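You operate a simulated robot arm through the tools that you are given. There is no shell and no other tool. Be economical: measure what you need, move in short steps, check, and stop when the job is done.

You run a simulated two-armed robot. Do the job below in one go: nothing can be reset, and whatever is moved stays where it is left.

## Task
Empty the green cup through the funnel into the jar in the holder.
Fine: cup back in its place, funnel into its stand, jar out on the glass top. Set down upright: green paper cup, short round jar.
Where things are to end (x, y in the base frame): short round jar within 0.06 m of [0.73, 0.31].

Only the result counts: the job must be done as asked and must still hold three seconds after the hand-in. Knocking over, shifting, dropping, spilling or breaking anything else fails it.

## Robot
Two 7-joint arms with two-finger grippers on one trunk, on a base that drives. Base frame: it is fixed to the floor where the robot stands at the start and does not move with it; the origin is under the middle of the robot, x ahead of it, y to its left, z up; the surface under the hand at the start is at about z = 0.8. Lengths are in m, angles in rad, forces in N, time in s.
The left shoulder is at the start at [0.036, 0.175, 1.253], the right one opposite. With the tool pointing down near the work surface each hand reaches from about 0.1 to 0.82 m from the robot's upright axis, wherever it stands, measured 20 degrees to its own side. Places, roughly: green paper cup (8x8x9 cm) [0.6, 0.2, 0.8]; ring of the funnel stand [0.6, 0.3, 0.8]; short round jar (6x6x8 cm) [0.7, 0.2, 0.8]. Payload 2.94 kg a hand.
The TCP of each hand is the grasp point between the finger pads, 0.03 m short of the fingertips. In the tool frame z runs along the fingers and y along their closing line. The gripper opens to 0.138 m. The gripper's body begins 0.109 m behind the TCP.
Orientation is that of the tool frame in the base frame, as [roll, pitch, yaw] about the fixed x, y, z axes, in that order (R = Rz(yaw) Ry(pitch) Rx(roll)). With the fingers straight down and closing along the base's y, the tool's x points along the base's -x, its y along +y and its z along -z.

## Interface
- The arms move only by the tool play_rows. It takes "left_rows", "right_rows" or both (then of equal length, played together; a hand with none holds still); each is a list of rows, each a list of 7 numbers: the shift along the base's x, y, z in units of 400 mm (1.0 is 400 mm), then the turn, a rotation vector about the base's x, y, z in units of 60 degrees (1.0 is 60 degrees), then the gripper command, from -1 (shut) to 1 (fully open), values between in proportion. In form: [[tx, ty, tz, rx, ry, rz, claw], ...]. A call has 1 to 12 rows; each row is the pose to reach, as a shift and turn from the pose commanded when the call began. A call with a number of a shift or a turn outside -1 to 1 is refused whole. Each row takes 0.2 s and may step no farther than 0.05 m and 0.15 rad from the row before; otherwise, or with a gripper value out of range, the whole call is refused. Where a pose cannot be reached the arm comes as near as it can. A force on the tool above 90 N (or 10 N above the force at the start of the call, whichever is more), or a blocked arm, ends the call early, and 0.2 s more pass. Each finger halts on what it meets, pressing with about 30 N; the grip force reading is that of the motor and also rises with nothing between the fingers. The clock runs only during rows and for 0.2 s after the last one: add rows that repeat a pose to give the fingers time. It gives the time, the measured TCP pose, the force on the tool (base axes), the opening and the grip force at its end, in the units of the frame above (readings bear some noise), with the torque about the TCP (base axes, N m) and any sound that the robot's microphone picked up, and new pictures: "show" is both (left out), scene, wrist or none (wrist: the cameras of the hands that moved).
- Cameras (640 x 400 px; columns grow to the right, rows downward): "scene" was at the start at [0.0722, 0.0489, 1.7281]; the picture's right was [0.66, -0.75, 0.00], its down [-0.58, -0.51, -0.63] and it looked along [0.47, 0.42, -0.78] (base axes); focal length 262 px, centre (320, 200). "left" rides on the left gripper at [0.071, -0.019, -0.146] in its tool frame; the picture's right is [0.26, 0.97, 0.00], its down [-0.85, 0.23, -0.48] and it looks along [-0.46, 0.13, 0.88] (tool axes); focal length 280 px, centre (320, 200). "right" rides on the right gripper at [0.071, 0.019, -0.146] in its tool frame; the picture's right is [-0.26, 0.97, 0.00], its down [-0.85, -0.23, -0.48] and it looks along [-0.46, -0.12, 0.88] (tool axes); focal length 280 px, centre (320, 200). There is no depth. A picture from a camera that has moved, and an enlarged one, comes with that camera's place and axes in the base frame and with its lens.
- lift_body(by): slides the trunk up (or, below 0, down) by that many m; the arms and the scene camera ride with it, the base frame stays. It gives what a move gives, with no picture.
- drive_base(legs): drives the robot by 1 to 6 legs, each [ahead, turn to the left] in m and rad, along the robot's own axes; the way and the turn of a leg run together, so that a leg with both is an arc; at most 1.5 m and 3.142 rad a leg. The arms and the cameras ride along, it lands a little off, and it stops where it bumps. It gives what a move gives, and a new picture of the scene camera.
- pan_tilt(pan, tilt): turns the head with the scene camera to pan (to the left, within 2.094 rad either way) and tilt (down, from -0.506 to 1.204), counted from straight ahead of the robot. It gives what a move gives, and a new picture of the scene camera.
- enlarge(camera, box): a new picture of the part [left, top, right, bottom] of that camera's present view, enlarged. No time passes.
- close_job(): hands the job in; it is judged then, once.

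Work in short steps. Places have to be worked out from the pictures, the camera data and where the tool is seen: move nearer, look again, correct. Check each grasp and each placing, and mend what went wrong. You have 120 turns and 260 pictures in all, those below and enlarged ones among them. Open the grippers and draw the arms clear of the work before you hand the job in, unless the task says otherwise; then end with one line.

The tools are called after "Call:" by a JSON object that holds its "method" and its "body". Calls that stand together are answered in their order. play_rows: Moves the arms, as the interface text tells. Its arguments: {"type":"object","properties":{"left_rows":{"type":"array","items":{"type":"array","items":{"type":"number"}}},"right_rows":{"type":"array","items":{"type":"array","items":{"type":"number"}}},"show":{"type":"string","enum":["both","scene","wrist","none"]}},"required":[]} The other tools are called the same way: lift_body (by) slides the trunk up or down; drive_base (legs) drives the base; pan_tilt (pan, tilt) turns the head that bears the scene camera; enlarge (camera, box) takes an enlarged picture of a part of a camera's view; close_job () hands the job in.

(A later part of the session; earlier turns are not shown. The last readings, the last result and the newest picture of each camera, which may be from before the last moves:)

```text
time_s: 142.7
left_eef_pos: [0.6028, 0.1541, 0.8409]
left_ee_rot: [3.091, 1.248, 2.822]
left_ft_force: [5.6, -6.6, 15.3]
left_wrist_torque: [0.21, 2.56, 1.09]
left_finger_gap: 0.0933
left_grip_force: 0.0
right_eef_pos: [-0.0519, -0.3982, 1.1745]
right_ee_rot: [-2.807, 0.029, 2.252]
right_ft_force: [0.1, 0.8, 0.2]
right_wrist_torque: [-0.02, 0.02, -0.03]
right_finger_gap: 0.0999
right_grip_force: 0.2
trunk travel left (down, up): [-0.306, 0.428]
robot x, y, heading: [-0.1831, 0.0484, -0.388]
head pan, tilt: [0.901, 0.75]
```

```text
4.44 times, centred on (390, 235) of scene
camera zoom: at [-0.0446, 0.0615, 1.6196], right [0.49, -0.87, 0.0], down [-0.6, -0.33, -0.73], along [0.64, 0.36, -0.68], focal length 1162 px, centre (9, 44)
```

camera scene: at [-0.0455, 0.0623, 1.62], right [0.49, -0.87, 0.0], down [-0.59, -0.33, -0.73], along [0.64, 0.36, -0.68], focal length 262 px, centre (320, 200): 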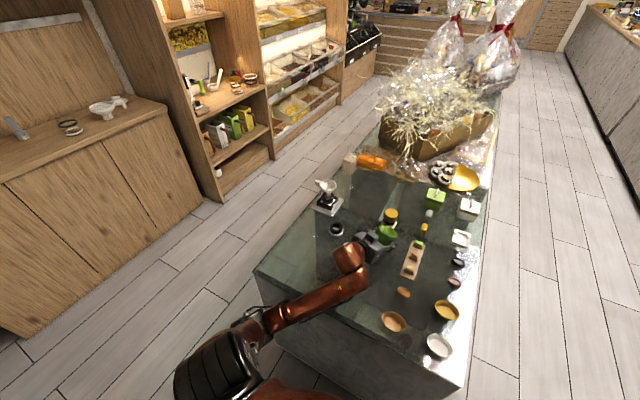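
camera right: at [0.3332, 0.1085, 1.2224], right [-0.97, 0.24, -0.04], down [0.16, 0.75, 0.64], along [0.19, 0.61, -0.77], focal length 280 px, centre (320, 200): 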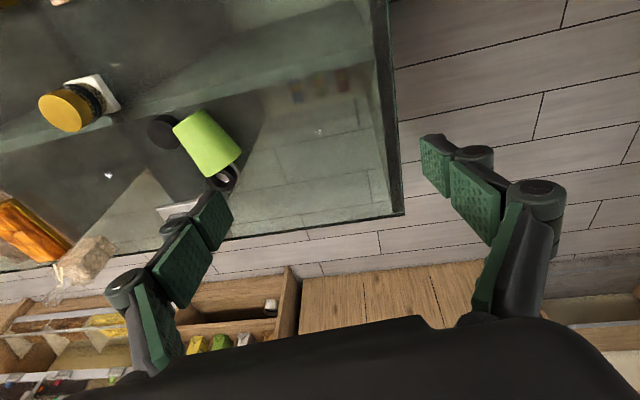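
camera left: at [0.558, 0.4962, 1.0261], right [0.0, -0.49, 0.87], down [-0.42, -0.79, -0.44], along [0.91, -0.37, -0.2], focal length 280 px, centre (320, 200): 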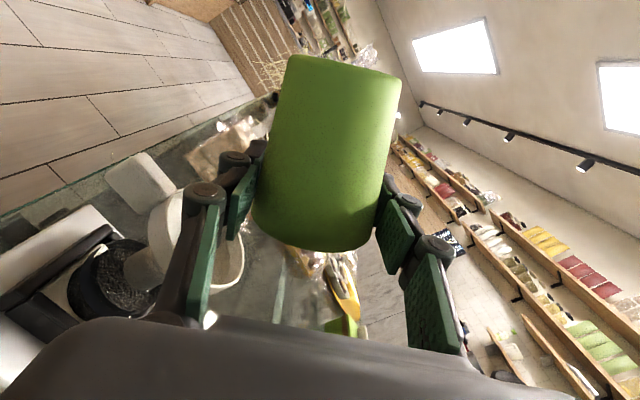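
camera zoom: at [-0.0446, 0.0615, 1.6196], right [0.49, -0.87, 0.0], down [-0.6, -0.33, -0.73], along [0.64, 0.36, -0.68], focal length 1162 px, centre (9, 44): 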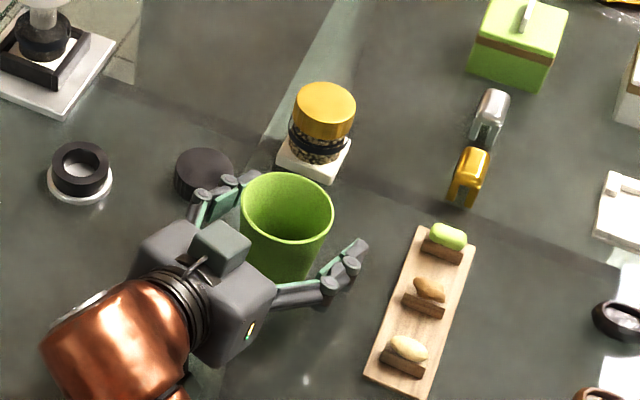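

The cup stands upright and free at about its original place. Withdraw straight back, then up.

Call:
{"method": "play_rows", "body": {"left_rows": [[-0.01, 0.003, 0.02, 0.022, 0.065, 0, 0.38], [-0.08, 0.027, 0.03, 0.022, 0.065, 0, 0.38], [-0.16, 0.053, 0.04, 0.022, 0.065, 0, 0.38], [-0.24, 0.08, 0.06, 0.022, 0.065, 0, 0.38], [-0.3, 0.1, 0.14, 0.022, 0.065, 0, 0.38], [-0.3, 0.1, 0.25, 0.022, 0.065, 0, 0.38], [-0.3, 0.1, 0.36, 0.022, 0.065, 0, 0.38], [-0.3, 0.1, 0.46, 0.022, 0.065, 0, 0.38]], "show": "scene"}}

Call:
{"method": "enlarge", "body": {"camera": "scene", "box": [300, 170, 440, 280]}}

```text
time_s: 144.7
left_eef_pos: [0.4755, 0.1874, 0.9612]
left_ee_rot: [-2.457, 1.063, -2.718]
left_ft_force: [-0.2, -0.6, 0.7]
left_wrist_torque: [0.02, 0.03, 0.04]
left_finger_gap: 0.0948
left_grip_force: 0.0
left hand out of reach, approached as far as the arm can: row 7, 8
right_eef_pos: [-0.0508, -0.3998, 1.1735]
right_ee_rot: [-2.806, 0.03, 2.249]
right_ft_force: [0.4, 0.0, -0.2]
right_wrist_torque: [0.02, -0.02, -0.02]
right_finger_gap: 0.0997
right_grip_force: 0.1
trunk travel left (down, up): [-0.306, 0.428]
robot x, y, heading: [-0.1757, 0.0519, -0.396]
head pan, tilt: [0.901, 0.75]
stopped in row 8 (left hand): the arm was blocked; the commanded pose is now the measured one
camera scene: at [-0.0438, 0.0614, 1.6195], right [0.49, -0.87, 0.0], down [-0.6, -0.33, -0.73], along [0.64, 0.36, -0.68], focal length 262 px, centre (320, 200)
```

scene: 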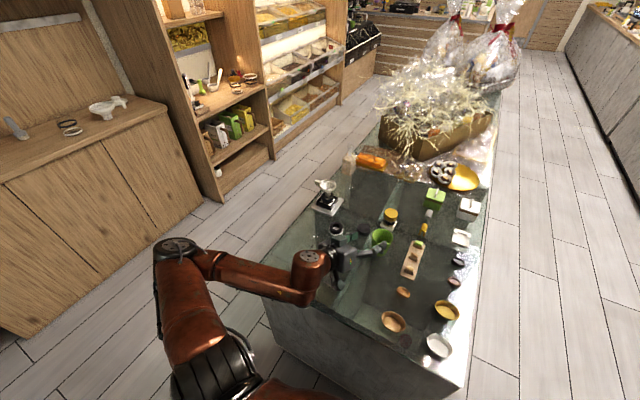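

```text
3.64 times, centred on (370, 225) of scene
camera zoom: at [-0.0438, 0.0614, 1.6195], right [0.49, -0.87, 0.0], down [-0.6, -0.33, -0.73], along [0.64, 0.36, -0.68], focal length 951 px, centre (138, 109)
```

zoom: 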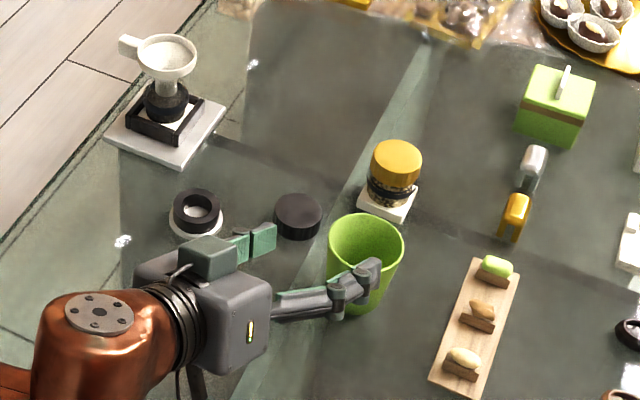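

Cup stands upright and free. The arm got blocked rising; lift with the trunk instead.

Call:
{"method": "lift_body", "body": {"by": 0.16}}

Call:
{"method": "enlarge", "body": {"camera": "scene", "box": [280, 170, 440, 290]}}

```text
time_s: 146.5
left_eef_pos: [0.4742, 0.1873, 1.1207]
left_ee_rot: [-2.459, 1.066, -2.718]
left_ft_force: [0.3, 0.4, -0.3]
left_wrist_torque: [0.03, -0.01, 0.0]
left_finger_gap: 0.0953
left_grip_force: 0.0
right_eef_pos: [-0.0514, -0.396, 1.3343]
right_ee_rot: [-2.805, 0.028, 2.249]
right_ft_force: [0.2, -0.6, -1.4]
right_wrist_torque: [-0.04, 0.01, 0.02]
right_finger_gap: 0.1
right_grip_force: 0.1
trunk travel left (down, up): [-0.466, 0.268]
robot x, y, heading: [-0.1836, 0.0506, -0.399]
head pan, tilt: [0.901, 0.75]
```

```text
3.33 times, centred on (360, 230) of scene
camera zoom: at [-0.107, 0.0888, 1.7803], right [0.49, -0.87, 0.0], down [-0.6, -0.33, -0.73], along [0.64, 0.36, -0.68], focal length 872 px, centre (187, 100)
```

zoom: 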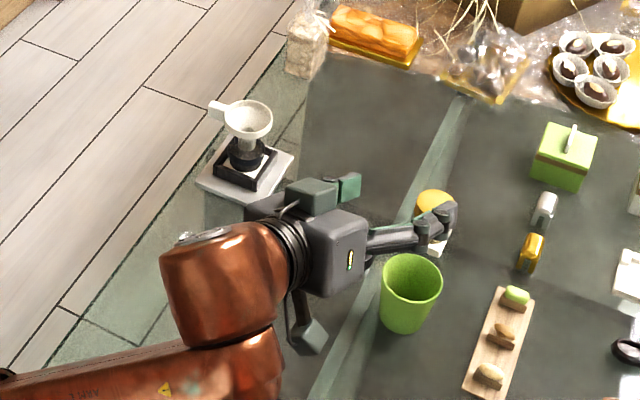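

Cup is fine at its place. Next the funnel: reposition the base (turn left 0.6, forward 0.18) so the funnel and jar are in the left arm's front zone.

Call:
{"method": "drive_base", "body": {"legs": [[0.0, 0.6], [0.18, 0.0]]}}

```text
time_s: 149.7
left_eef_pos: [0.4529, 0.5807, 1.1201]
left_ee_rot: [-2.46, 1.063, -2.106]
left_ft_force: [0.6, 0.3, 0.4]
left_wrist_torque: [0.01, 0.02, 0.0]
left_finger_gap: 0.0954
left_grip_force: 0.1
right_eef_pos: [0.3593, -0.1997, 1.3355]
right_ee_rot: [-2.806, 0.03, 2.864]
right_ft_force: [1.2, -0.2, -0.1]
right_wrist_torque: [0.0, 0.03, -0.02]
right_finger_gap: 0.1003
right_grip_force: 0.2
trunk travel left (down, up): [-0.466, 0.268]
robot x, y, heading: [-0.0103, 0.0914, 0.225]
head pan, tilt: [0.901, 0.75]
camera scene: at [0.0322, 0.1648, 1.7803], right [0.9, -0.43, 0.0], down [-0.3, -0.61, -0.73], along [0.32, 0.66, -0.68], focal length 262 px, centre (320, 200)
```

scene: 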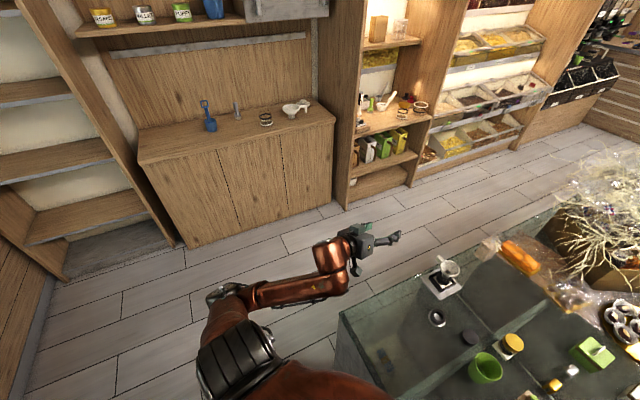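

Rotate the left hand to point straight down, closing along x.

Call:
{"method": "play_rows", "body": {"left_rows": [[0.02, 0, 0.01, -0.078, 0.083, 0.078, 0.4], [0.04, 0, 0.02, -0.156, 0.167, 0.156, 0.4], [0.06, 0, 0.03, -0.234, 0.25, 0.234, 0.4], [0.08, -0.01, 0.04, -0.312, 0.334, 0.312, 0.4], [0.1, -0.02, 0.05, -0.391, 0.417, 0.391, 0.4], [0.12, -0.02, 0.05, -0.469, 0.5, 0.469, 0.4], [0.14, -0.03, 0.05, -0.547, 0.584, 0.547, 0.4], [0.16, -0.04, 0.05, -0.625, 0.667, 0.625, 0.4], [0.18, -0.05, 0.05, -0.703, 0.75, 0.703, 0.4], [0.2, -0.06, 0.05, -0.781, 0.834, 0.781, 0.4]], "show": "scene"}}

```text
time_s: 151.9
left_eef_pos: [0.5317, 0.5566, 1.1406]
left_ee_rot: [-3.132, 0.025, -1.588]
left_ft_force: [0.2, -0.1, 0.1]
left_wrist_torque: [-0.01, 0.04, 0.04]
left_finger_gap: 0.0965
left_grip_force: 0.1
right_eef_pos: [0.3571, -0.2011, 1.334]
right_ee_rot: [-2.804, 0.03, 2.864]
right_ft_force: [0.2, -0.8, 0.4]
right_wrist_torque: [-0.02, 0.01, -0.01]
right_finger_gap: 0.1
right_grip_force: 0.0
trunk travel left (down, up): [-0.466, 0.268]
robot x, y, heading: [-0.0076, 0.0928, 0.226]
head pan, tilt: [0.901, 0.75]
camera scene: at [0.0311, 0.1643, 1.7804], right [0.9, -0.43, 0.0], down [-0.3, -0.61, -0.73], along [0.32, 0.66, -0.68], focal length 262 px, centre (320, 200)
```

scene: 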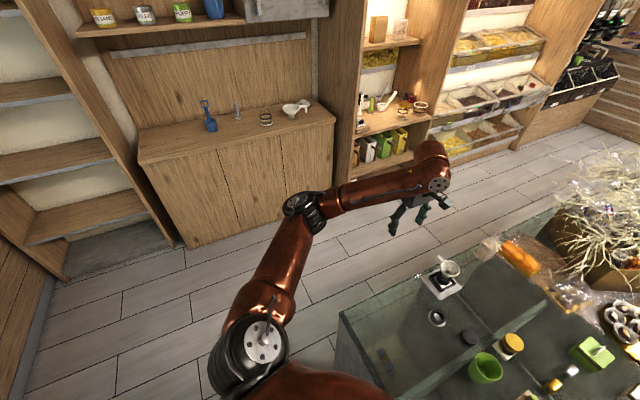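

Perfect pose reached without limits. Move over the funnel centre (0.709, 0.446) at z≈1.03.

Call:
{"method": "play_rows", "body": {"left_rows": [[0.1, -0.06, -0.04, 0, 0, 0, 0.4], [0.2, -0.12, -0.08, 0, 0, 0, 0.4], [0.3, -0.18, -0.12, 0, 0, 0, 0.4], [0.4, -0.24, -0.17, 0, 0, 0, 0.4], [0.443, -0.276, -0.23, 0, 0, 0, 0.4], [0.443, -0.276, -0.27, 0, 0, 0, 0.4]], "show": "wrist"}}

Call:
{"method": "enlarge", "body": {"camera": "scene", "box": [400, 200, 560, 330]}}

```text
refused: row 4 steps farther than a row can; nothing moved
```

```text
3.08 times, centred on (480, 265) of scene
camera zoom: at [0.0311, 0.1643, 1.7804], right [0.9, -0.43, 0.0], down [-0.3, -0.61, -0.73], along [0.32, 0.66, -0.68], focal length 805 px, centre (-172, 0)
```

zoom: 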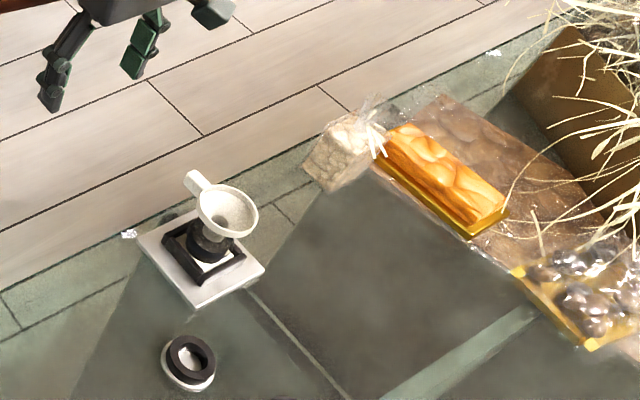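

Call:
{"method": "play_rows", "body": {"left_rows": [[0.09, -0.055, -0.04, 0, 0, 0, 0.4], [0.18, -0.11, -0.08, 0, 0, 0, 0.4], [0.27, -0.165, -0.12, 0, 0, 0, 0.4], [0.36, -0.22, -0.16, 0, 0, 0, 0.4], [0.443, -0.276, -0.2, 0, 0, 0, 0.4], [0.443, -0.276, -0.25, 0, 0, 0, 0.4]], "show": "wrist"}}

Call:
{"method": "enlarge", "body": {"camera": "scene", "box": [400, 200, 520, 300]}}

```text
time_s: 153.3
left_eef_pos: [0.7121, 0.4463, 1.0403]
left_ee_rot: [-3.13, 0.024, -1.589]
left_ft_force: [-0.6, 0.5, 0.0]
left_wrist_torque: [-0.09, -0.01, -0.04]
left_finger_gap: 0.0966
left_grip_force: 0.0
right_eef_pos: [0.3578, -0.1994, 1.3348]
right_ee_rot: [-2.803, 0.032, 2.864]
right_ft_force: [0.5, 0.0, 0.3]
right_wrist_torque: [-0.09, 0.0, -0.02]
right_finger_gap: 0.1
right_grip_force: 0.0
trunk travel left (down, up): [-0.466, 0.268]
robot x, y, heading: [-0.0059, 0.0941, 0.22]
head pan, tilt: [0.901, 0.75]
camera left: at [0.7268, 0.373, 1.1851], right [-0.97, -0.24, -0.02], down [-0.22, 0.84, 0.49], along [-0.11, 0.48, -0.87], focal length 280 px, centre (320, 200)
```

left: 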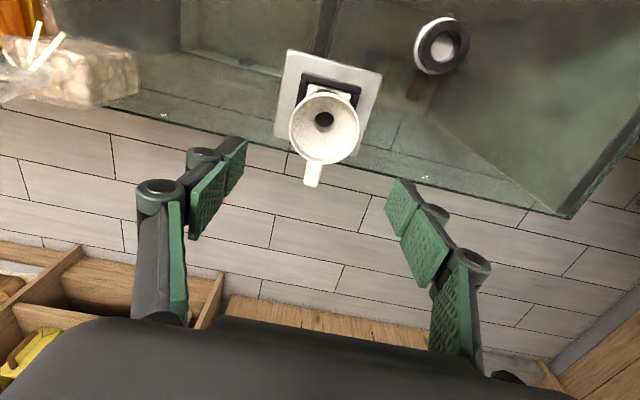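

```text
4.00 times, centred on (460, 250) of scene
camera zoom: at [0.0304, 0.1663, 1.7803], right [0.9, -0.43, 0.0], down [-0.3, -0.62, -0.73], along [0.32, 0.66, -0.68], focal length 1046 px, centre (-240, 0)
```

zoom: 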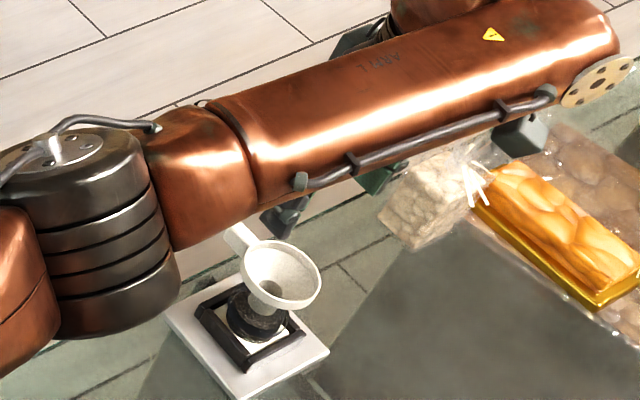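

Funnel centre measured at (0.709, 0.441). Descend so the pads are at the rim (TCP z≈0.908).

Call:
{"method": "play_rows", "body": {"left_rows": [[-0.006, -0.012, -0.08, 0, 0, 0, 0.4], [-0.006, -0.012, -0.16, 0, 0, 0, 0.4], [-0.006, -0.012, -0.24, 0, 0, 0, 0.4], [-0.006, -0.012, -0.3, 0, 0, 0, 0.4], [-0.006, -0.012, -0.33, 0, 0, 0, 0.4]], "show": "wrist"}}

```text
time_s: 154.5
left_eef_pos: [0.704, 0.4437, 0.9105]
left_ee_rot: [-3.13, 0.025, -1.589]
left_ft_force: [0.6, 1.4, -0.8]
left_wrist_torque: [0.0, 0.02, 0.02]
left_finger_gap: 0.0965
left_grip_force: 0.1
right_eef_pos: [0.3578, -0.1994, 1.3337]
right_ee_rot: [-2.803, 0.03, 2.865]
right_ft_force: [-1.4, -0.3, 0.0]
right_wrist_torque: [-0.03, 0.03, 0.02]
right_finger_gap: 0.1001
right_grip_force: 0.1
trunk travel left (down, up): [-0.466, 0.268]
robot x, y, heading: [-0.007, 0.0915, 0.221]
head pan, tilt: [0.901, 0.75]
camera left: at [0.7203, 0.3696, 1.0531], right [-0.97, -0.25, -0.02], down [-0.22, 0.84, 0.49], along [-0.11, 0.48, -0.87], focal length 280 px, centre (320, 200)
```

left: 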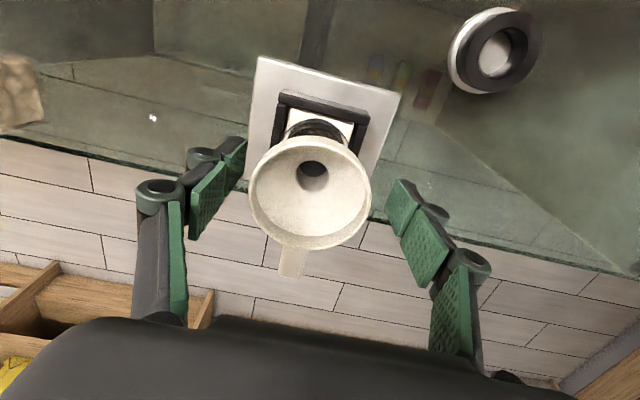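

Fingers straddle the rim. Close gently.

Call:
{"method": "play_rows", "body": {"left_rows": [[0.003, 0, 0, 0, 0, 0, 0.2], [0.003, 0, 0, 0, 0, 0, 0.05], [0.003, 0, 0, 0, 0, 0, -0.05], [0.003, 0, 0, 0, 0, 0, -0.12], [0.003, 0, 0, 0, 0, 0, -0.12]], "show": "wrist"}}

```text
time_s: 155.7
left_eef_pos: [0.7069, 0.4426, 0.9097]
left_ee_rot: [-3.131, 0.025, -1.589]
left_ft_force: [1.4, 0.5, -0.4]
left_wrist_torque: [0.0, -0.03, -0.04]
left_finger_gap: 0.0654
left_grip_force: 29.9
right_eef_pos: [0.358, -0.201, 1.3345]
right_ee_rot: [-2.805, 0.033, 2.864]
right_ft_force: [0.3, 0.3, 0.3]
right_wrist_torque: [0.0, -0.01, 0.0]
right_finger_gap: 0.1001
right_grip_force: 0.2
trunk travel left (down, up): [-0.466, 0.268]
robot x, y, heading: [-0.0111, 0.0922, 0.225]
head pan, tilt: [0.901, 0.75]
camera left: at [0.7219, 0.368, 1.0539], right [-0.97, -0.24, -0.02], down [-0.22, 0.84, 0.49], along [-0.11, 0.48, -0.87], focal length 280 px, centre (320, 200)
```

left: 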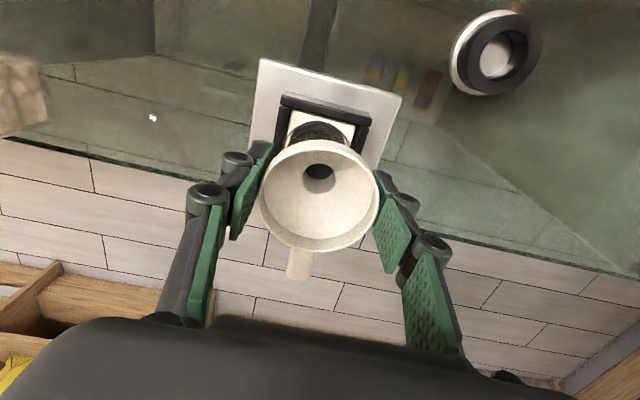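

Funnel gripped. Lift it straight up 12 cm.

Call:
{"method": "play_rows", "body": {"left_rows": [[0, 0, 0.05, 0, 0, 0, -0.12], [0, 0, 0.12, 0, 0, 0, -0.12], [0, 0, 0.2, 0, 0, 0, -0.12], [0, 0, 0.28, 0, 0, 0, -0.12], [0, 0, 0.32, 0, 0, 0, -0.12]], "show": "wrist"}}

```text
time_s: 156.9
left_eef_pos: [0.7063, 0.4452, 1.0374]
left_ee_rot: [-3.134, 0.034, -1.589]
left_ft_force: [-0.2, -1.2, -3.0]
left_wrist_torque: [0.01, -0.09, 0.05]
left_finger_gap: 0.0657
left_grip_force: 30.4
left hand out of reach, approached as far as the arm can: row 3, 4
right_eef_pos: [0.3581, -0.1991, 1.3342]
right_ee_rot: [-2.805, 0.031, 2.863]
right_ft_force: [0.1, 0.7, -0.7]
right_wrist_torque: [-0.04, 0.02, 0.02]
right_finger_gap: 0.1001
right_grip_force: 0.2
trunk travel left (down, up): [-0.466, 0.268]
robot x, y, heading: [-0.0086, 0.0931, 0.222]
head pan, tilt: [0.901, 0.75]
camera left: at [0.7225, 0.3694, 1.1807], right [-0.97, -0.24, -0.02], down [-0.22, 0.84, 0.5], along [-0.11, 0.49, -0.86], focal length 280 px, centre (320, 200)
```

left: 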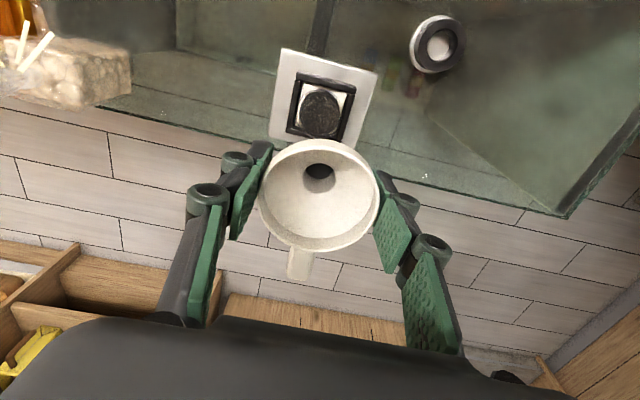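

Funnel is free of the jar; the jar is full of grains. Move toward the stand ring (≈(0.598, 0.345)), staying high.

Call:
{"method": "play_rows", "body": {"left_rows": [[-0.06, -0.05, 0, 0, 0, 0, -0.12], [-0.12, -0.11, 0, 0, 0, 0, -0.12], [-0.18, -0.16, 0, 0, 0, 0, -0.12], [-0.24, -0.21, 0, 0, 0, 0, -0.12], [-0.27, -0.243, 0, 0, 0, 0, -0.12], [-0.27, -0.243, 0, 0, 0, 0, -0.12]], "show": "wrist"}}

Call:
{"method": "enlarge", "body": {"camera": "scene", "box": [400, 220, 520, 340]}}

```text
time_s: 158.3
left_eef_pos: [0.6073, 0.3471, 1.0344]
left_ee_rot: [-3.131, 0.026, -1.589]
left_ft_force: [0.2, -0.3, -0.6]
left_wrist_torque: [0.01, 0.02, -0.02]
left_finger_gap: 0.0657
left_grip_force: 29.6
left hand out of reach, approached as far as the arm can: row 5, 6
right_eef_pos: [0.359, -0.2017, 1.3346]
right_ee_rot: [-2.806, 0.032, 2.863]
right_ft_force: [-0.1, -0.8, 0.6]
right_wrist_torque: [0.03, -0.02, 0.01]
right_finger_gap: 0.1001
right_grip_force: 0.1
trunk travel left (down, up): [-0.466, 0.268]
robot x, y, heading: [-0.0067, 0.0872, 0.22]
head pan, tilt: [0.901, 0.75]
camera left: at [0.6237, 0.2725, 1.1776], right [-0.97, -0.24, -0.02], down [-0.22, 0.84, 0.5], along [-0.11, 0.48, -0.87], focal length 280 px, centre (320, 200)
```

left: 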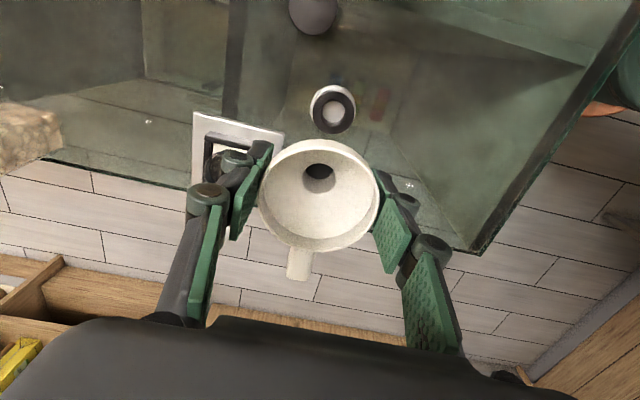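

```text
3.33 times, centred on (460, 280) of scene
camera zoom: at [0.0304, 0.163, 1.7805], right [0.9, -0.43, 0.0], down [-0.3, -0.61, -0.73], along [0.32, 0.66, -0.68], focal length 872 px, centre (-147, -67)
```

zoom: 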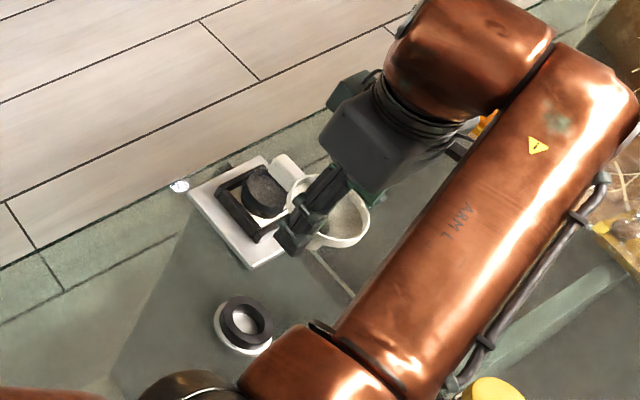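

Ring centre by the wrist camera: ≈(0.595, 0.343). Arm is at its inboard limit, so I back the base 2 cm.

Call:
{"method": "drive_base", "body": {"legs": [[-0.025, 0.0]]}}

Call:
{"method": "enlarge", "body": {"camera": "left", "box": [240, 40, 400, 280]}}

```text
time_s: 159.1
left_eef_pos: [0.5852, 0.3424, 1.0315]
left_ee_rot: [-3.132, 0.025, -1.589]
left_ft_force: [-0.1, 0.0, -0.5]
left_wrist_torque: [-0.02, 0.03, 0.0]
left_finger_gap: 0.0657
left_grip_force: 29.9
right_eef_pos: [0.3355, -0.2068, 1.3336]
right_ee_rot: [-2.804, 0.027, 2.863]
right_ft_force: [-0.7, 0.3, -1.2]
right_wrist_torque: [-0.02, 0.07, -0.02]
right_finger_gap: 0.1003
right_grip_force: 0.0
trunk travel left (down, up): [-0.466, 0.268]
robot x, y, heading: [-0.0262, 0.0872, 0.223]
head pan, tilt: [0.901, 0.75]
camera scene: at [0.0094, 0.158, 1.7802], right [0.9, -0.43, 0.0], down [-0.3, -0.61, -0.73], along [0.32, 0.66, -0.68], focal length 262 px, centre (320, 200)
```

scene: 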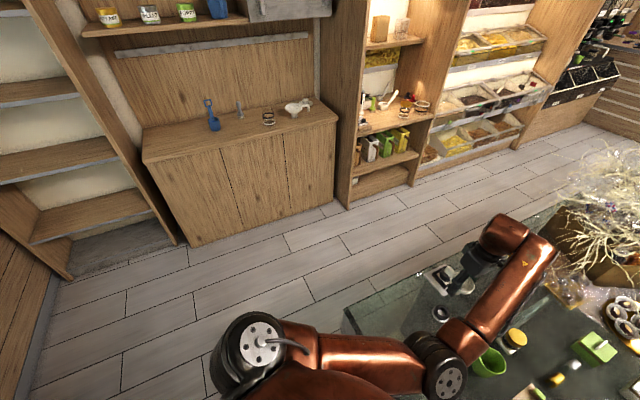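

```text
1.67 times, centred on (320, 160) of left
camera zoom: at [0.6017, 0.2677, 1.1761], right [-0.97, -0.25, -0.01], down [-0.22, 0.84, 0.5], along [-0.11, 0.48, -0.87], focal length 467 px, centre (320, 267)
```

zoom: 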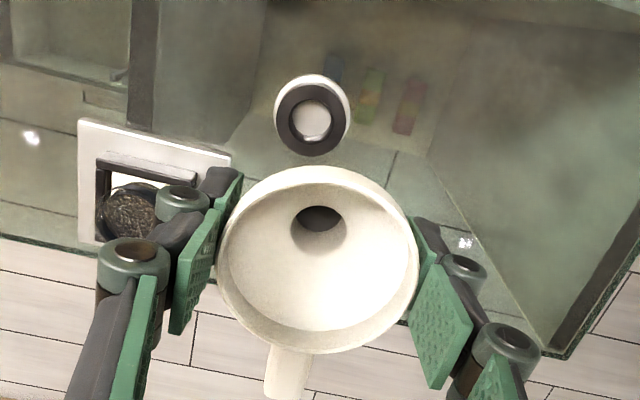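

Ring (0.594, 0.342) and funnel centre (0.586, 0.341) both measured. Shift +8 mm in x and lower to z≈0.90.

Call:
{"method": "play_rows", "body": {"left_rows": [[0.022, 0, 0, 0, 0, 0, -0.12], [0.022, 0, -0.1, 0, 0, 0, -0.12], [0.022, 0, -0.2, 0, 0, 0, -0.12], [0.022, 0, -0.27, 0, 0, 0, -0.12], [0.022, 0, -0.31, 0, 0, 0, -0.12]], "show": "wrist"}}

Call:
{"method": "enlarge", "body": {"camera": "scene", "box": [400, 250, 500, 350]}}

```text
time_s: 160.3
left_eef_pos: [0.5914, 0.3427, 0.9092]
left_ee_rot: [-3.13, 0.024, -1.586]
left_ft_force: [-1.1, 1.2, 0.0]
left_wrist_torque: [0.01, 0.01, 0.03]
left_finger_gap: 0.0655
left_grip_force: 29.3
right_eef_pos: [0.334, -0.2062, 1.3357]
right_ee_rot: [-2.805, 0.03, 2.863]
right_ft_force: [-0.2, 0.3, 0.5]
right_wrist_torque: [-0.01, -0.02, -0.01]
right_finger_gap: 0.0998
right_grip_force: 0.0
trunk travel left (down, up): [-0.466, 0.268]
robot x, y, heading: [-0.0381, 0.0832, 0.223]
head pan, tilt: [0.901, 0.75]
camera left: at [0.6079, 0.2684, 1.0531], right [-0.97, -0.25, -0.02], down [-0.22, 0.84, 0.49], along [-0.11, 0.48, -0.87], focal length 280 px, centre (320, 200)
```

left: 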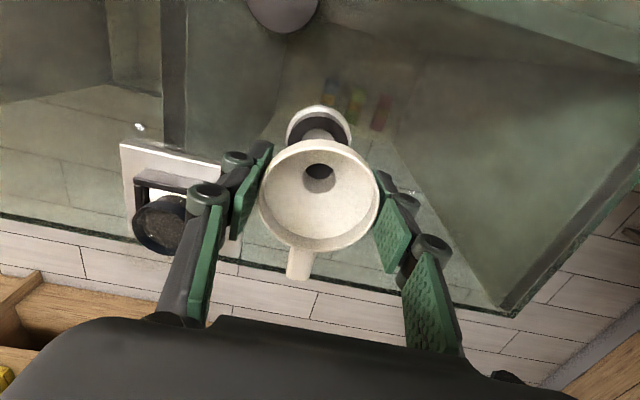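

```text
4.00 times, centred on (450, 300) of scene
camera zoom: at [0.0061, 0.1586, 1.7804], right [0.9, -0.43, 0.0], down [-0.3, -0.61, -0.73], along [0.32, 0.66, -0.68], focal length 1046 px, centre (-200, -200)
```

zoom: 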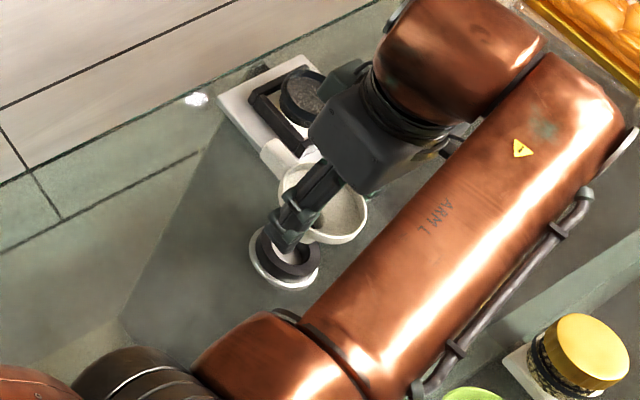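

The spout looks lined up over the ring hole. Lower another 3 cm and read forces.

Call:
{"method": "play_rows", "body": {"left_rows": [[0.005, 0, -0.025, 0, 0, 0, -0.12], [0.005, 0, -0.05, 0, 0, 0, -0.12], [0.005, 0, -0.075, 0, 0, 0, -0.12]], "show": "wrist"}}

Call:
{"method": "enlarge", "body": {"camera": "scene", "box": [410, 270, 480, 330]}}

```text
time_s: 161.1
left_eef_pos: [0.5945, 0.3436, 0.881]
left_ee_rot: [-3.131, 0.026, -1.589]
left_ft_force: [0.7, 0.2, -0.7]
left_wrist_torque: [-0.01, 0.04, 0.0]
left_finger_gap: 0.0655
left_grip_force: 29.9
right_eef_pos: [0.3339, -0.2067, 1.335]
right_ee_rot: [-2.807, 0.031, 2.863]
right_ft_force: [0.5, -0.1, 0.1]
right_wrist_torque: [0.03, -0.01, 0.0]
right_finger_gap: 0.1
right_grip_force: 0.1
trunk travel left (down, up): [-0.466, 0.268]
robot x, y, heading: [-0.0333, 0.0854, 0.222]
head pan, tilt: [0.901, 0.75]
camera left: at [0.6098, 0.2691, 1.0242], right [-0.97, -0.25, -0.02], down [-0.22, 0.84, 0.5], along [-0.11, 0.48, -0.87], focal length 280 px, centre (320, 200)
```

left: 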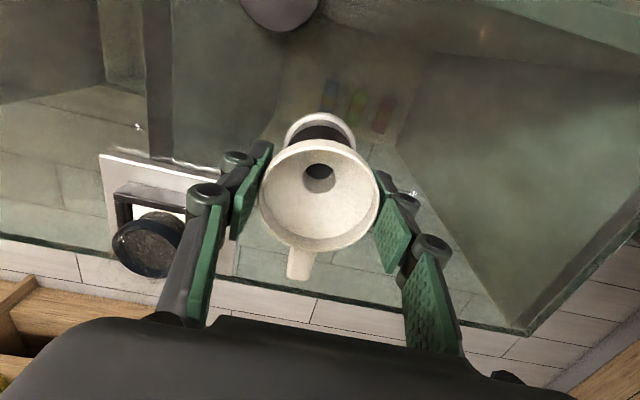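

```text
6.67 times, centred on (445, 300) of scene
camera zoom: at [0.0063, 0.1585, 1.7804], right [0.9, -0.43, 0.0], down [-0.3, -0.61, -0.73], along [0.32, 0.66, -0.68], focal length 1744 px, centre (-513, -467)
```

zoom: 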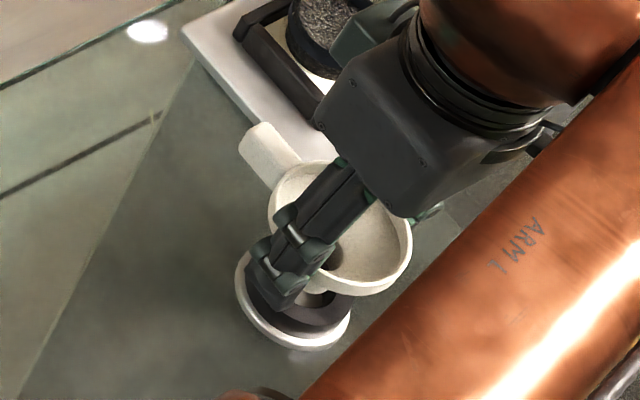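

No contact yet and the spout is heading into the hole. Continue down slowly.

Call:
{"method": "play_rows", "body": {"left_rows": [[0, 0, -0.015, 0, 0, 0, -0.12], [0, 0, -0.03, 0, 0, 0, -0.12], [0, 0, -0.042, 0, 0, 0, -0.12], [0, 0, -0.052, 0, 0, 0, -0.12]], "show": "none"}}

Call:
{"method": "enlarge", "body": {"camera": "scene", "box": [410, 270, 480, 330]}}

```text
time_s: 162.1
left_eef_pos: [0.5947, 0.3428, 0.8579]
left_ee_rot: [-3.13, 0.027, -1.588]
left_ft_force: [0.0, 0.6, -0.5]
left_wrist_torque: [-0.01, -0.01, -0.02]
left_finger_gap: 0.0653
left_grip_force: 30.1
right_eef_pos: [0.3339, -0.2059, 1.3342]
right_ee_rot: [-2.805, 0.03, 2.863]
right_ft_force: [-0.5, 0.2, -0.2]
right_wrist_torque: [0.01, 0.02, 0.03]
right_finger_gap: 0.1002
right_grip_force: 0.1
trunk travel left (down, up): [-0.466, 0.268]
robot x, y, heading: [-0.0343, 0.0873, 0.225]
head pan, tilt: [0.901, 0.75]
```

```text
6.67 times, centred on (445, 300) of scene
camera zoom: at [0.0062, 0.1584, 1.7804], right [0.9, -0.43, 0.0], down [-0.3, -0.61, -0.73], along [0.32, 0.66, -0.68], focal length 1744 px, centre (-513, -467)
```

zoom: 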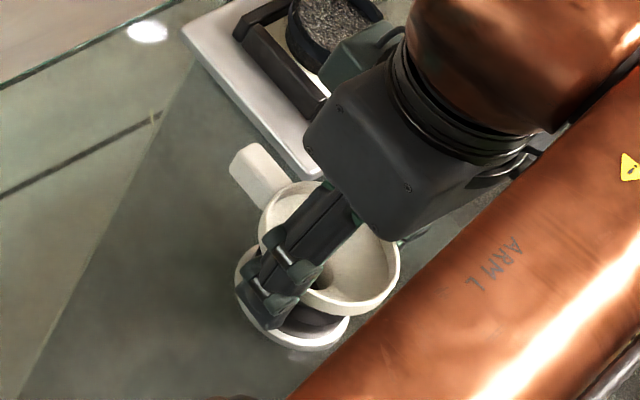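

Call:
{"method": "play_rows", "body": {"left_rows": [[0, 0, -0.012, 0, 0, 0, -0.12], [0, 0, -0.024, 0, 0, 0, -0.12], [0, 0, -0.024, 0, 0, 0, -0.12]], "show": "wrist"}}

```text
time_s: 162.9
left_eef_pos: [0.5942, 0.3412, 0.8538]
left_ee_rot: [-3.126, 0.028, -1.588]
left_ft_force: [3.4, 0.9, 18.8]
left_wrist_torque: [-0.01, -0.09, -0.03]
left_finger_gap: 0.0673
left_grip_force: 29.6
right_eef_pos: [0.3324, -0.2068, 1.3347]
right_ee_rot: [-2.807, 0.032, 2.862]
right_ft_force: [-0.4, 0.3, -0.4]
right_wrist_torque: [0.0, 0.0, 0.0]
right_finger_gap: 0.1
right_grip_force: 0.0
trunk travel left (down, up): [-0.466, 0.268]
robot x, y, heading: [-0.031, 0.0863, 0.22]
head pan, tilt: [0.901, 0.75]
camera left: at [0.6102, 0.2674, 0.9957], right [-0.97, -0.25, -0.02], down [-0.22, 0.84, 0.5], along [-0.1, 0.49, -0.87], focal length 280 px, centre (320, 200)
```

left: 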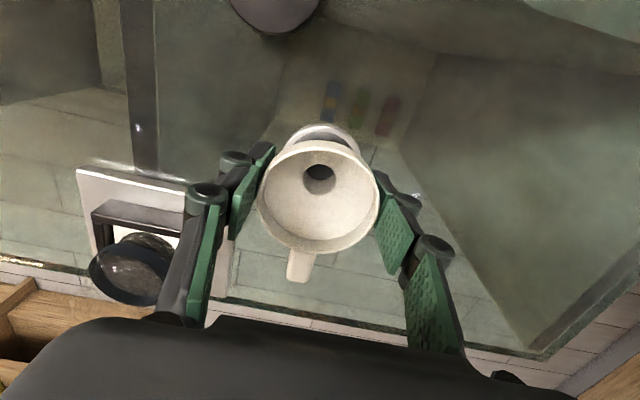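

Seated: 19 N contact at TCP z 0.854. Release and raise.

Call:
{"method": "play_rows", "body": {"left_rows": [[0, 0, 0.008, 0, 0, 0, -0.05], [0, 0, 0.008, 0, 0, 0, 0.1], [0, 0, 0.008, 0, 0, 0, 0.25], [0, 0, 0.008, 0, 0, 0, 0.35], [0, 0, 0.008, 0, 0, 0, 0.35], [0, 0, 0.08, 0, 0, 0, 0.35], [0, 0, 0.16, 0, 0, 0, 0.35], [0, 0, 0.26, 0, 0, 0, 0.35], [0, 0, 0.36, 0, 0, 0, 0.35], [0, 0, 0.46, 0, 0, 0, 0.35]], "show": "wrist"}}

```text
time_s: 165.1
left_eef_pos: [0.5955, 0.3408, 1.0353]
left_ee_rot: [-3.131, 0.025, -1.589]
left_ft_force: [-0.3, -0.5, -0.1]
left_wrist_torque: [0.04, -0.06, 0.0]
left_finger_gap: 0.093
left_grip_force: 0.1
right_eef_pos: [0.3341, -0.2074, 1.336]
right_ee_rot: [-2.806, 0.031, 2.864]
right_ft_force: [-1.2, 0.5, -0.8]
right_wrist_torque: [0.06, -0.02, -0.01]
right_finger_gap: 0.1002
right_grip_force: 0.1
trunk travel left (down, up): [-0.466, 0.268]
robot x, y, heading: [-0.033, 0.0837, 0.225]
head pan, tilt: [0.901, 0.75]
camera left: at [0.6105, 0.2665, 1.1793], right [-0.97, -0.25, -0.02], down [-0.22, 0.84, 0.5], along [-0.11, 0.48, -0.87], focal length 280 px, centre (320, 200)
```

left: 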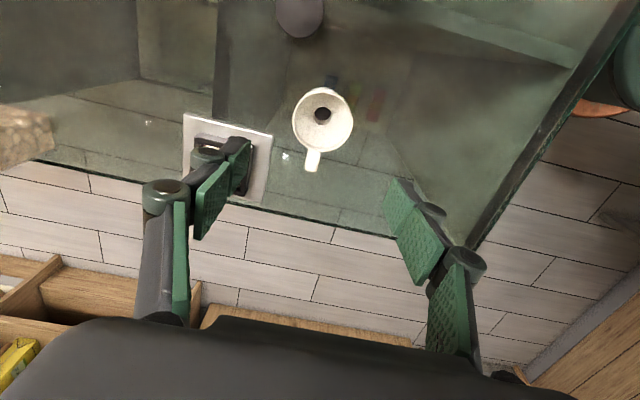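

The funnel sits in its stand. Now move over the jar in the holder.

Call:
{"method": "play_rows", "body": {"left_rows": [[0.07, 0.06, 0, 0, 0, 0, 0.3], [0.14, 0.12, 0, 0, 0, 0, 0.3], [0.21, 0.18, 0, 0, 0, 0, 0.3], [0.284, 0.248, -0.02, 0, 0, 0, 0.3], [0.284, 0.248, -0.12, 0, 0, 0, 0.3]], "show": "wrist"}}

```text
time_s: 166.3
left_eef_pos: [0.6894, 0.4237, 1.023]
left_ee_rot: [-3.131, 0.026, -1.586]
left_ft_force: [0.6, 0.4, 0.2]
left_wrist_torque: [-0.01, -0.04, -0.01]
left_finger_gap: 0.0897
left_grip_force: 0.1
left hand out of reach, approached as far as the arm can: row 4, 5
right_eef_pos: [0.3335, -0.2058, 1.3338]
right_ee_rot: [-2.805, 0.029, 2.864]
right_ft_force: [0.4, -0.8, 0.5]
right_wrist_torque: [0.01, 0.01, -0.01]
right_finger_gap: 0.0999
right_grip_force: 0.0
trunk travel left (down, up): [-0.466, 0.268]
robot x, y, heading: [-0.0336, 0.0857, 0.221]
head pan, tilt: [0.901, 0.75]
camera left: at [0.7049, 0.35, 1.1662], right [-0.97, -0.25, -0.02], down [-0.22, 0.84, 0.49], along [-0.11, 0.48, -0.87], focal length 280 px, centre (320, 200)
```

left: 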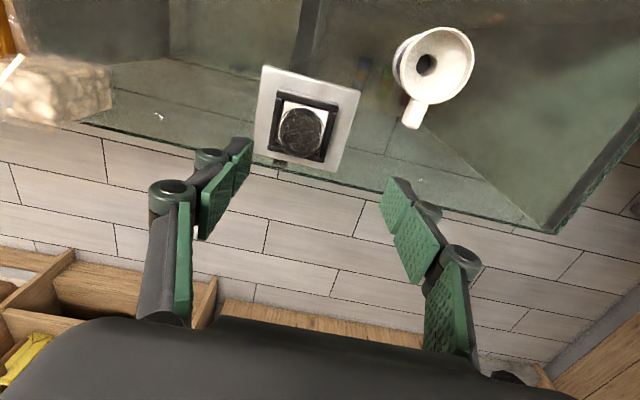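

Jar centre measured at ≈(0.709, 0.435). Drive the base 2.5 cm forward and descend around the jar's upper part (gap 9 cm gives ample clearance).

Call:
{"method": "drive_base", "body": {"legs": [[0.026, 0.0]]}}

Call:
{"method": "play_rows", "body": {"left_rows": [[-0.008, 0.013, -0.1, 0, 0, 0, 0.3], [-0.008, 0.013, -0.2, 0, 0, 0, 0.3], [-0.008, 0.013, -0.28, 0, 0, 0, 0.3]], "show": "wrist"}}

```text
time_s: 167.1
left_eef_pos: [0.7122, 0.4281, 1.0292]
left_ee_rot: [-3.126, 0.028, -1.589]
left_ft_force: [-0.6, -0.5, -0.2]
left_wrist_torque: [0.02, -0.14, -0.01]
left_finger_gap: 0.0894
left_grip_force: 0.1
right_eef_pos: [0.3499, -0.202, 1.3366]
right_ee_rot: [-2.81, 0.036, 2.866]
right_ft_force: [-0.2, 0.1, -0.3]
right_wrist_torque: [0.03, -0.03, 0.02]
right_finger_gap: 0.0999
right_grip_force: 0.0
trunk travel left (down, up): [-0.466, 0.268]
robot x, y, heading: [-0.0071, 0.0938, 0.221]
head pan, tilt: [0.901, 0.75]
camera scene: at [0.0274, 0.1621, 1.7805], right [0.9, -0.43, 0.0], down [-0.29, -0.61, -0.73], along [0.32, 0.66, -0.68], focal length 262 px, centre (320, 200)
```

scene: 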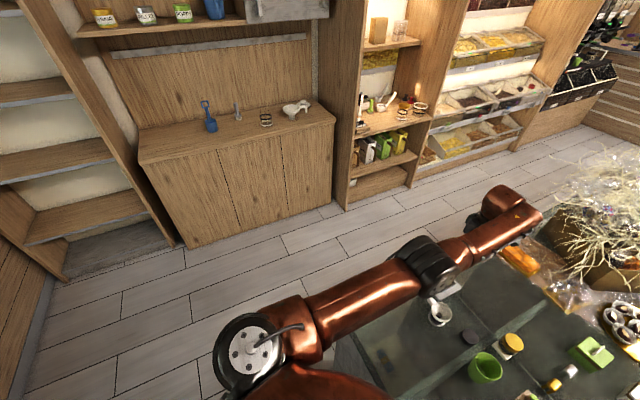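

```text
time_s: 168.1
left_eef_pos: [0.719, 0.4074, 0.9218]
left_ee_rot: [-3.103, -0.079, -1.564]
left_ft_force: [0.7, -0.2, -0.5]
left_wrist_torque: [0.01, 0.03, -0.03]
left_finger_gap: 0.0898
left_grip_force: 0.2
right_eef_pos: [0.354, -0.2024, 1.3358]
right_ee_rot: [-2.811, 0.035, 2.864]
right_ft_force: [-0.7, -0.3, -0.2]
right_wrist_torque: [-0.02, -0.01, -0.01]
right_finger_gap: 0.0997
right_grip_force: 0.0
trunk travel left (down, up): [-0.466, 0.268]
robot x, y, heading: [-0.0081, 0.0921, 0.226]
head pan, tilt: [0.901, 0.75]
stopped in row 3 (left hand): the arm was blocked; the commanded pose is now the measured one
camera left: at [0.7322, 0.3484, 1.0729], right [-0.96, -0.27, -0.02], down [-0.25, 0.88, 0.4], along [-0.09, 0.39, -0.92], focal length 280 px, centre (320, 200)
```

left: 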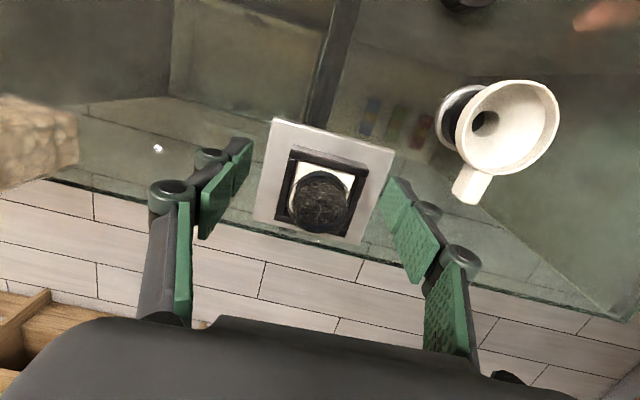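

Blocked — the elbow sits low in this posture. Raise the trunk 0.12 and come down with the arm again, restoring the hand's vertical.

Call:
{"method": "lift_body", "body": {"by": 0.12}}

Call:
{"method": "play_rows", "body": {"left_rows": [[-0.01, 0.04, 0, 0.05, 0, 0, 0.3], [-0.025, 0.073, 0, 0.099, 0, 0, 0.3], [-0.025, 0.073, -0.1, 0.099, 0, 0, 0.3], [-0.025, 0.073, -0.2, 0.099, 0, 0, 0.3], [-0.025, 0.073, -0.3, 0.099, 0, 0, 0.3], [-0.025, 0.073, -0.35, 0.099, 0, 0, 0.3]], "show": "both"}}

```text
time_s: 169.6
left_eef_pos: [0.7167, 0.4063, 1.057]
left_ee_rot: [-3.083, -0.073, -1.566]
left_ft_force: [0.1, 0.1, 0.1]
left_wrist_torque: [-0.02, -0.02, -0.01]
left_finger_gap: 0.0897
left_grip_force: 0.1
right_eef_pos: [0.3543, -0.202, 1.4559]
right_ee_rot: [-2.81, 0.034, 2.864]
right_ft_force: [-0.2, -0.2, 0.3]
right_wrist_torque: [0.01, -0.01, -0.01]
right_finger_gap: 0.1001
right_grip_force: 0.0
trunk travel left (down, up): [-0.586, 0.148]
robot x, y, heading: [-0.005, 0.0894, 0.22]
head pan, tilt: [0.901, 0.75]
```

```text
time_s: 171.0
left_eef_pos: [0.6791, 0.4358, 0.9208]
left_ee_rot: [-3.081, 0.03, -1.567]
left_ft_force: [0.1, 1.3, -0.4]
left_wrist_torque: [-0.02, 0.0, 0.02]
left_finger_gap: 0.0899
left_grip_force: 0.1
left hand out of reach, approached as far as the arm can: row 4, 5, 6
right_eef_pos: [0.3526, -0.2007, 1.4582]
right_ee_rot: [-2.809, 0.035, 2.865]
right_ft_force: [-0.4, 0.9, -0.2]
right_wrist_torque: [-0.07, -0.04, 0.01]
right_finger_gap: 0.1002
right_grip_force: 0.0
trunk travel left (down, up): [-0.586, 0.148]
robot x, y, heading: [-0.0065, 0.0906, 0.224]
head pan, tilt: [0.901, 0.75]
camera scene: at [0.0137, 0.1629, 1.9002], right [0.9, -0.43, 0.0], down [-0.3, -0.62, -0.73], along [0.32, 0.66, -0.68], focal length 262 px, centre (320, 200)
camera left: at [0.6902, 0.3621, 1.0662], right [-0.96, -0.27, -0.06], down [-0.26, 0.83, 0.49], along [-0.08, 0.48, -0.87], focal length 280 px, centre (320, 200)
```

scene: 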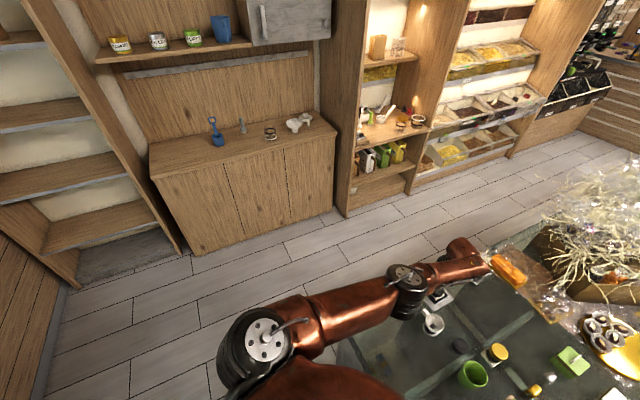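
left: 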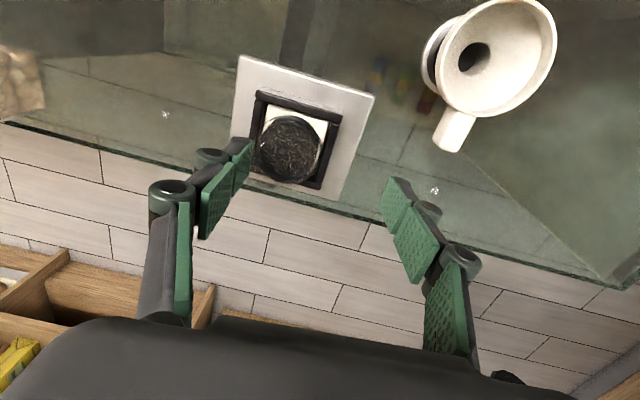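

The arm is stretched out at this trunk height. Raise the hand to z≈1.09 at the right x,y, then lower with the trunk so it stays within reach.

Call:
{"method": "play_rows", "body": {"left_rows": [[0, 0, 0.1, 0, 0, 0, 0.3], [0.02, 0, 0.2, 0, 0, 0, 0.3], [0.05, 0.0, 0.3, 0, 0, 0, 0.3], [0.075, 0.0, 0.4, 0, 0, 0, 0.3], [0.075, 0.0, 0.43, 0, 0, 0, 0.3]], "show": "none"}}

Call:
{"method": "lift_body", "body": {"by": -0.185}}

Call:
{"method": "enlarge", "body": {"camera": "left", "box": [160, 40, 480, 300]}}

```text
time_s: 172.2
left_eef_pos: [0.7092, 0.4377, 1.0961]
left_ee_rot: [-3.085, 0.025, -1.565]
left_ft_force: [1.2, -0.3, 0.0]
left_wrist_torque: [-0.02, -0.02, -0.02]
left_finger_gap: 0.0896
left_grip_force: 0.1
left hand out of reach, approached as far as the arm can: row 1, 2
right_eef_pos: [0.3532, -0.1984, 1.4562]
right_ee_rot: [-2.805, 0.036, 2.868]
right_ft_force: [0.2, 0.5, 0.4]
right_wrist_torque: [-0.06, 0.0, 0.0]
right_finger_gap: 0.1003
right_grip_force: 0.0
trunk travel left (down, up): [-0.586, 0.148]
robot x, y, heading: [-0.0083, 0.0904, 0.22]
head pan, tilt: [0.901, 0.75]
```

```text
time_s: 174.2
left_eef_pos: [0.712, 0.4326, 0.9124]
left_ee_rot: [-3.081, 0.029, -1.565]
left_ft_force: [-0.5, -0.1, -0.3]
left_wrist_torque: [0.0, 0.01, 0.02]
left_finger_gap: 0.09
left_grip_force: 0.1
right_eef_pos: [0.3533, -0.2016, 1.2706]
right_ee_rot: [-2.81, 0.035, 2.865]
right_ft_force: [-0.5, 0.4, 0.4]
right_wrist_torque: [-0.01, -0.03, 0.05]
right_finger_gap: 0.1001
right_grip_force: 0.0
trunk travel left (down, up): [-0.401, 0.333]
robot x, y, heading: [-0.0033, 0.0921, 0.222]
head pan, tilt: [0.901, 0.75]
```

```text
1.54 times, centred on (320, 170) of left
camera zoom: at [0.7216, 0.3582, 1.0559], right [-0.96, -0.26, -0.06], down [-0.26, 0.83, 0.49], along [-0.08, 0.48, -0.87], focal length 431 px, centre (320, 246)
```

zoom: 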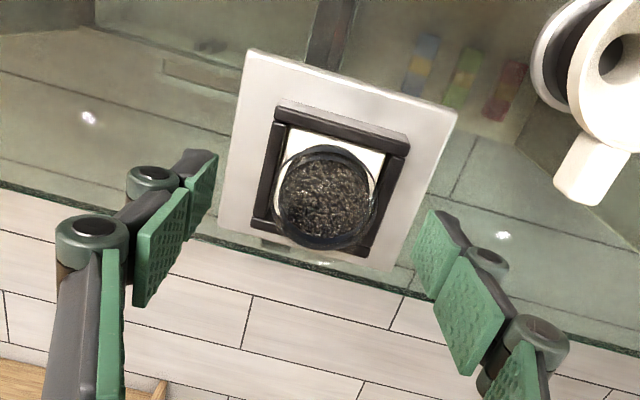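

Jar is centred between the fingers. Lower 3.8 cm and close on the jar's neck.

Call:
{"method": "lift_body", "body": {"by": -0.038}}

Call:
{"method": "play_rows", "body": {"left_rows": [[0, 0, 0, 0, 0, 0, 0.1], [0, 0, 0, 0, 0, 0, -0.05], [0, 0, 0, 0, 0, 0, -0.2], [0, 0, 0, 0, 0, 0, -0.35], [0, 0, 0, 0, 0, 0, -0.35], [0, 0, 0, 0, 0, 0, -0.35]], "show": "wrist"}}

```text
time_s: 175.1
left_eef_pos: [0.7104, 0.4324, 0.8748]
left_ee_rot: [-3.085, 0.031, -1.566]
left_ft_force: [-1.0, -0.1, 0.0]
left_wrist_torque: [0.02, -0.04, 0.05]
left_finger_gap: 0.0899
left_grip_force: 0.1
right_eef_pos: [0.353, -0.2021, 1.2334]
right_ee_rot: [-2.809, 0.037, 2.864]
right_ft_force: [-0.5, 0.7, 0.9]
right_wrist_torque: [0.0, -0.03, 0.0]
right_finger_gap: 0.0998
right_grip_force: 0.1
trunk travel left (down, up): [-0.363, 0.371]
robot x, y, heading: [-0.0065, 0.0969, 0.224]
head pan, tilt: [0.901, 0.75]
```

```text
time_s: 176.5
left_eef_pos: [0.7099, 0.4338, 0.8742]
left_ee_rot: [-3.088, 0.029, -1.567]
left_ft_force: [-11.1, -0.5, 1.2]
left_wrist_torque: [-0.05, 0.71, 0.21]
left_finger_gap: 0.0531
left_grip_force: 29.6
right_eef_pos: [0.3539, -0.2014, 1.2323]
right_ee_rot: [-2.81, 0.035, 2.865]
right_ft_force: [1.1, -0.2, 0.2]
right_wrist_torque: [0.0, 0.0, 0.0]
right_finger_gap: 0.1
right_grip_force: 0.0
trunk travel left (down, up): [-0.363, 0.371]
robot x, y, heading: [-0.0101, 0.0884, 0.224]
head pan, tilt: [0.901, 0.75]
camera left: at [0.7207, 0.3583, 1.0173], right [-0.96, -0.27, -0.06], down [-0.26, 0.83, 0.49], along [-0.08, 0.48, -0.87], focal length 280 px, centre (320, 200)
```

left: 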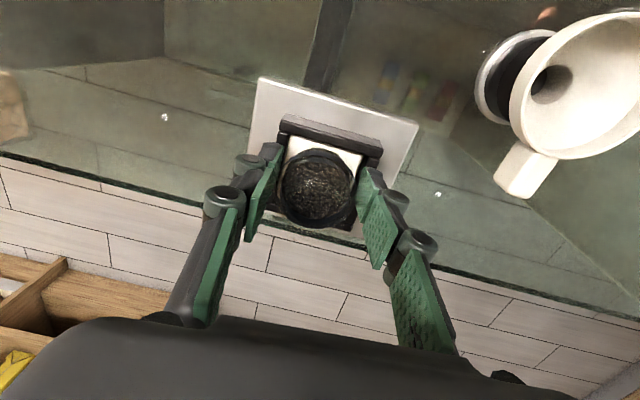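

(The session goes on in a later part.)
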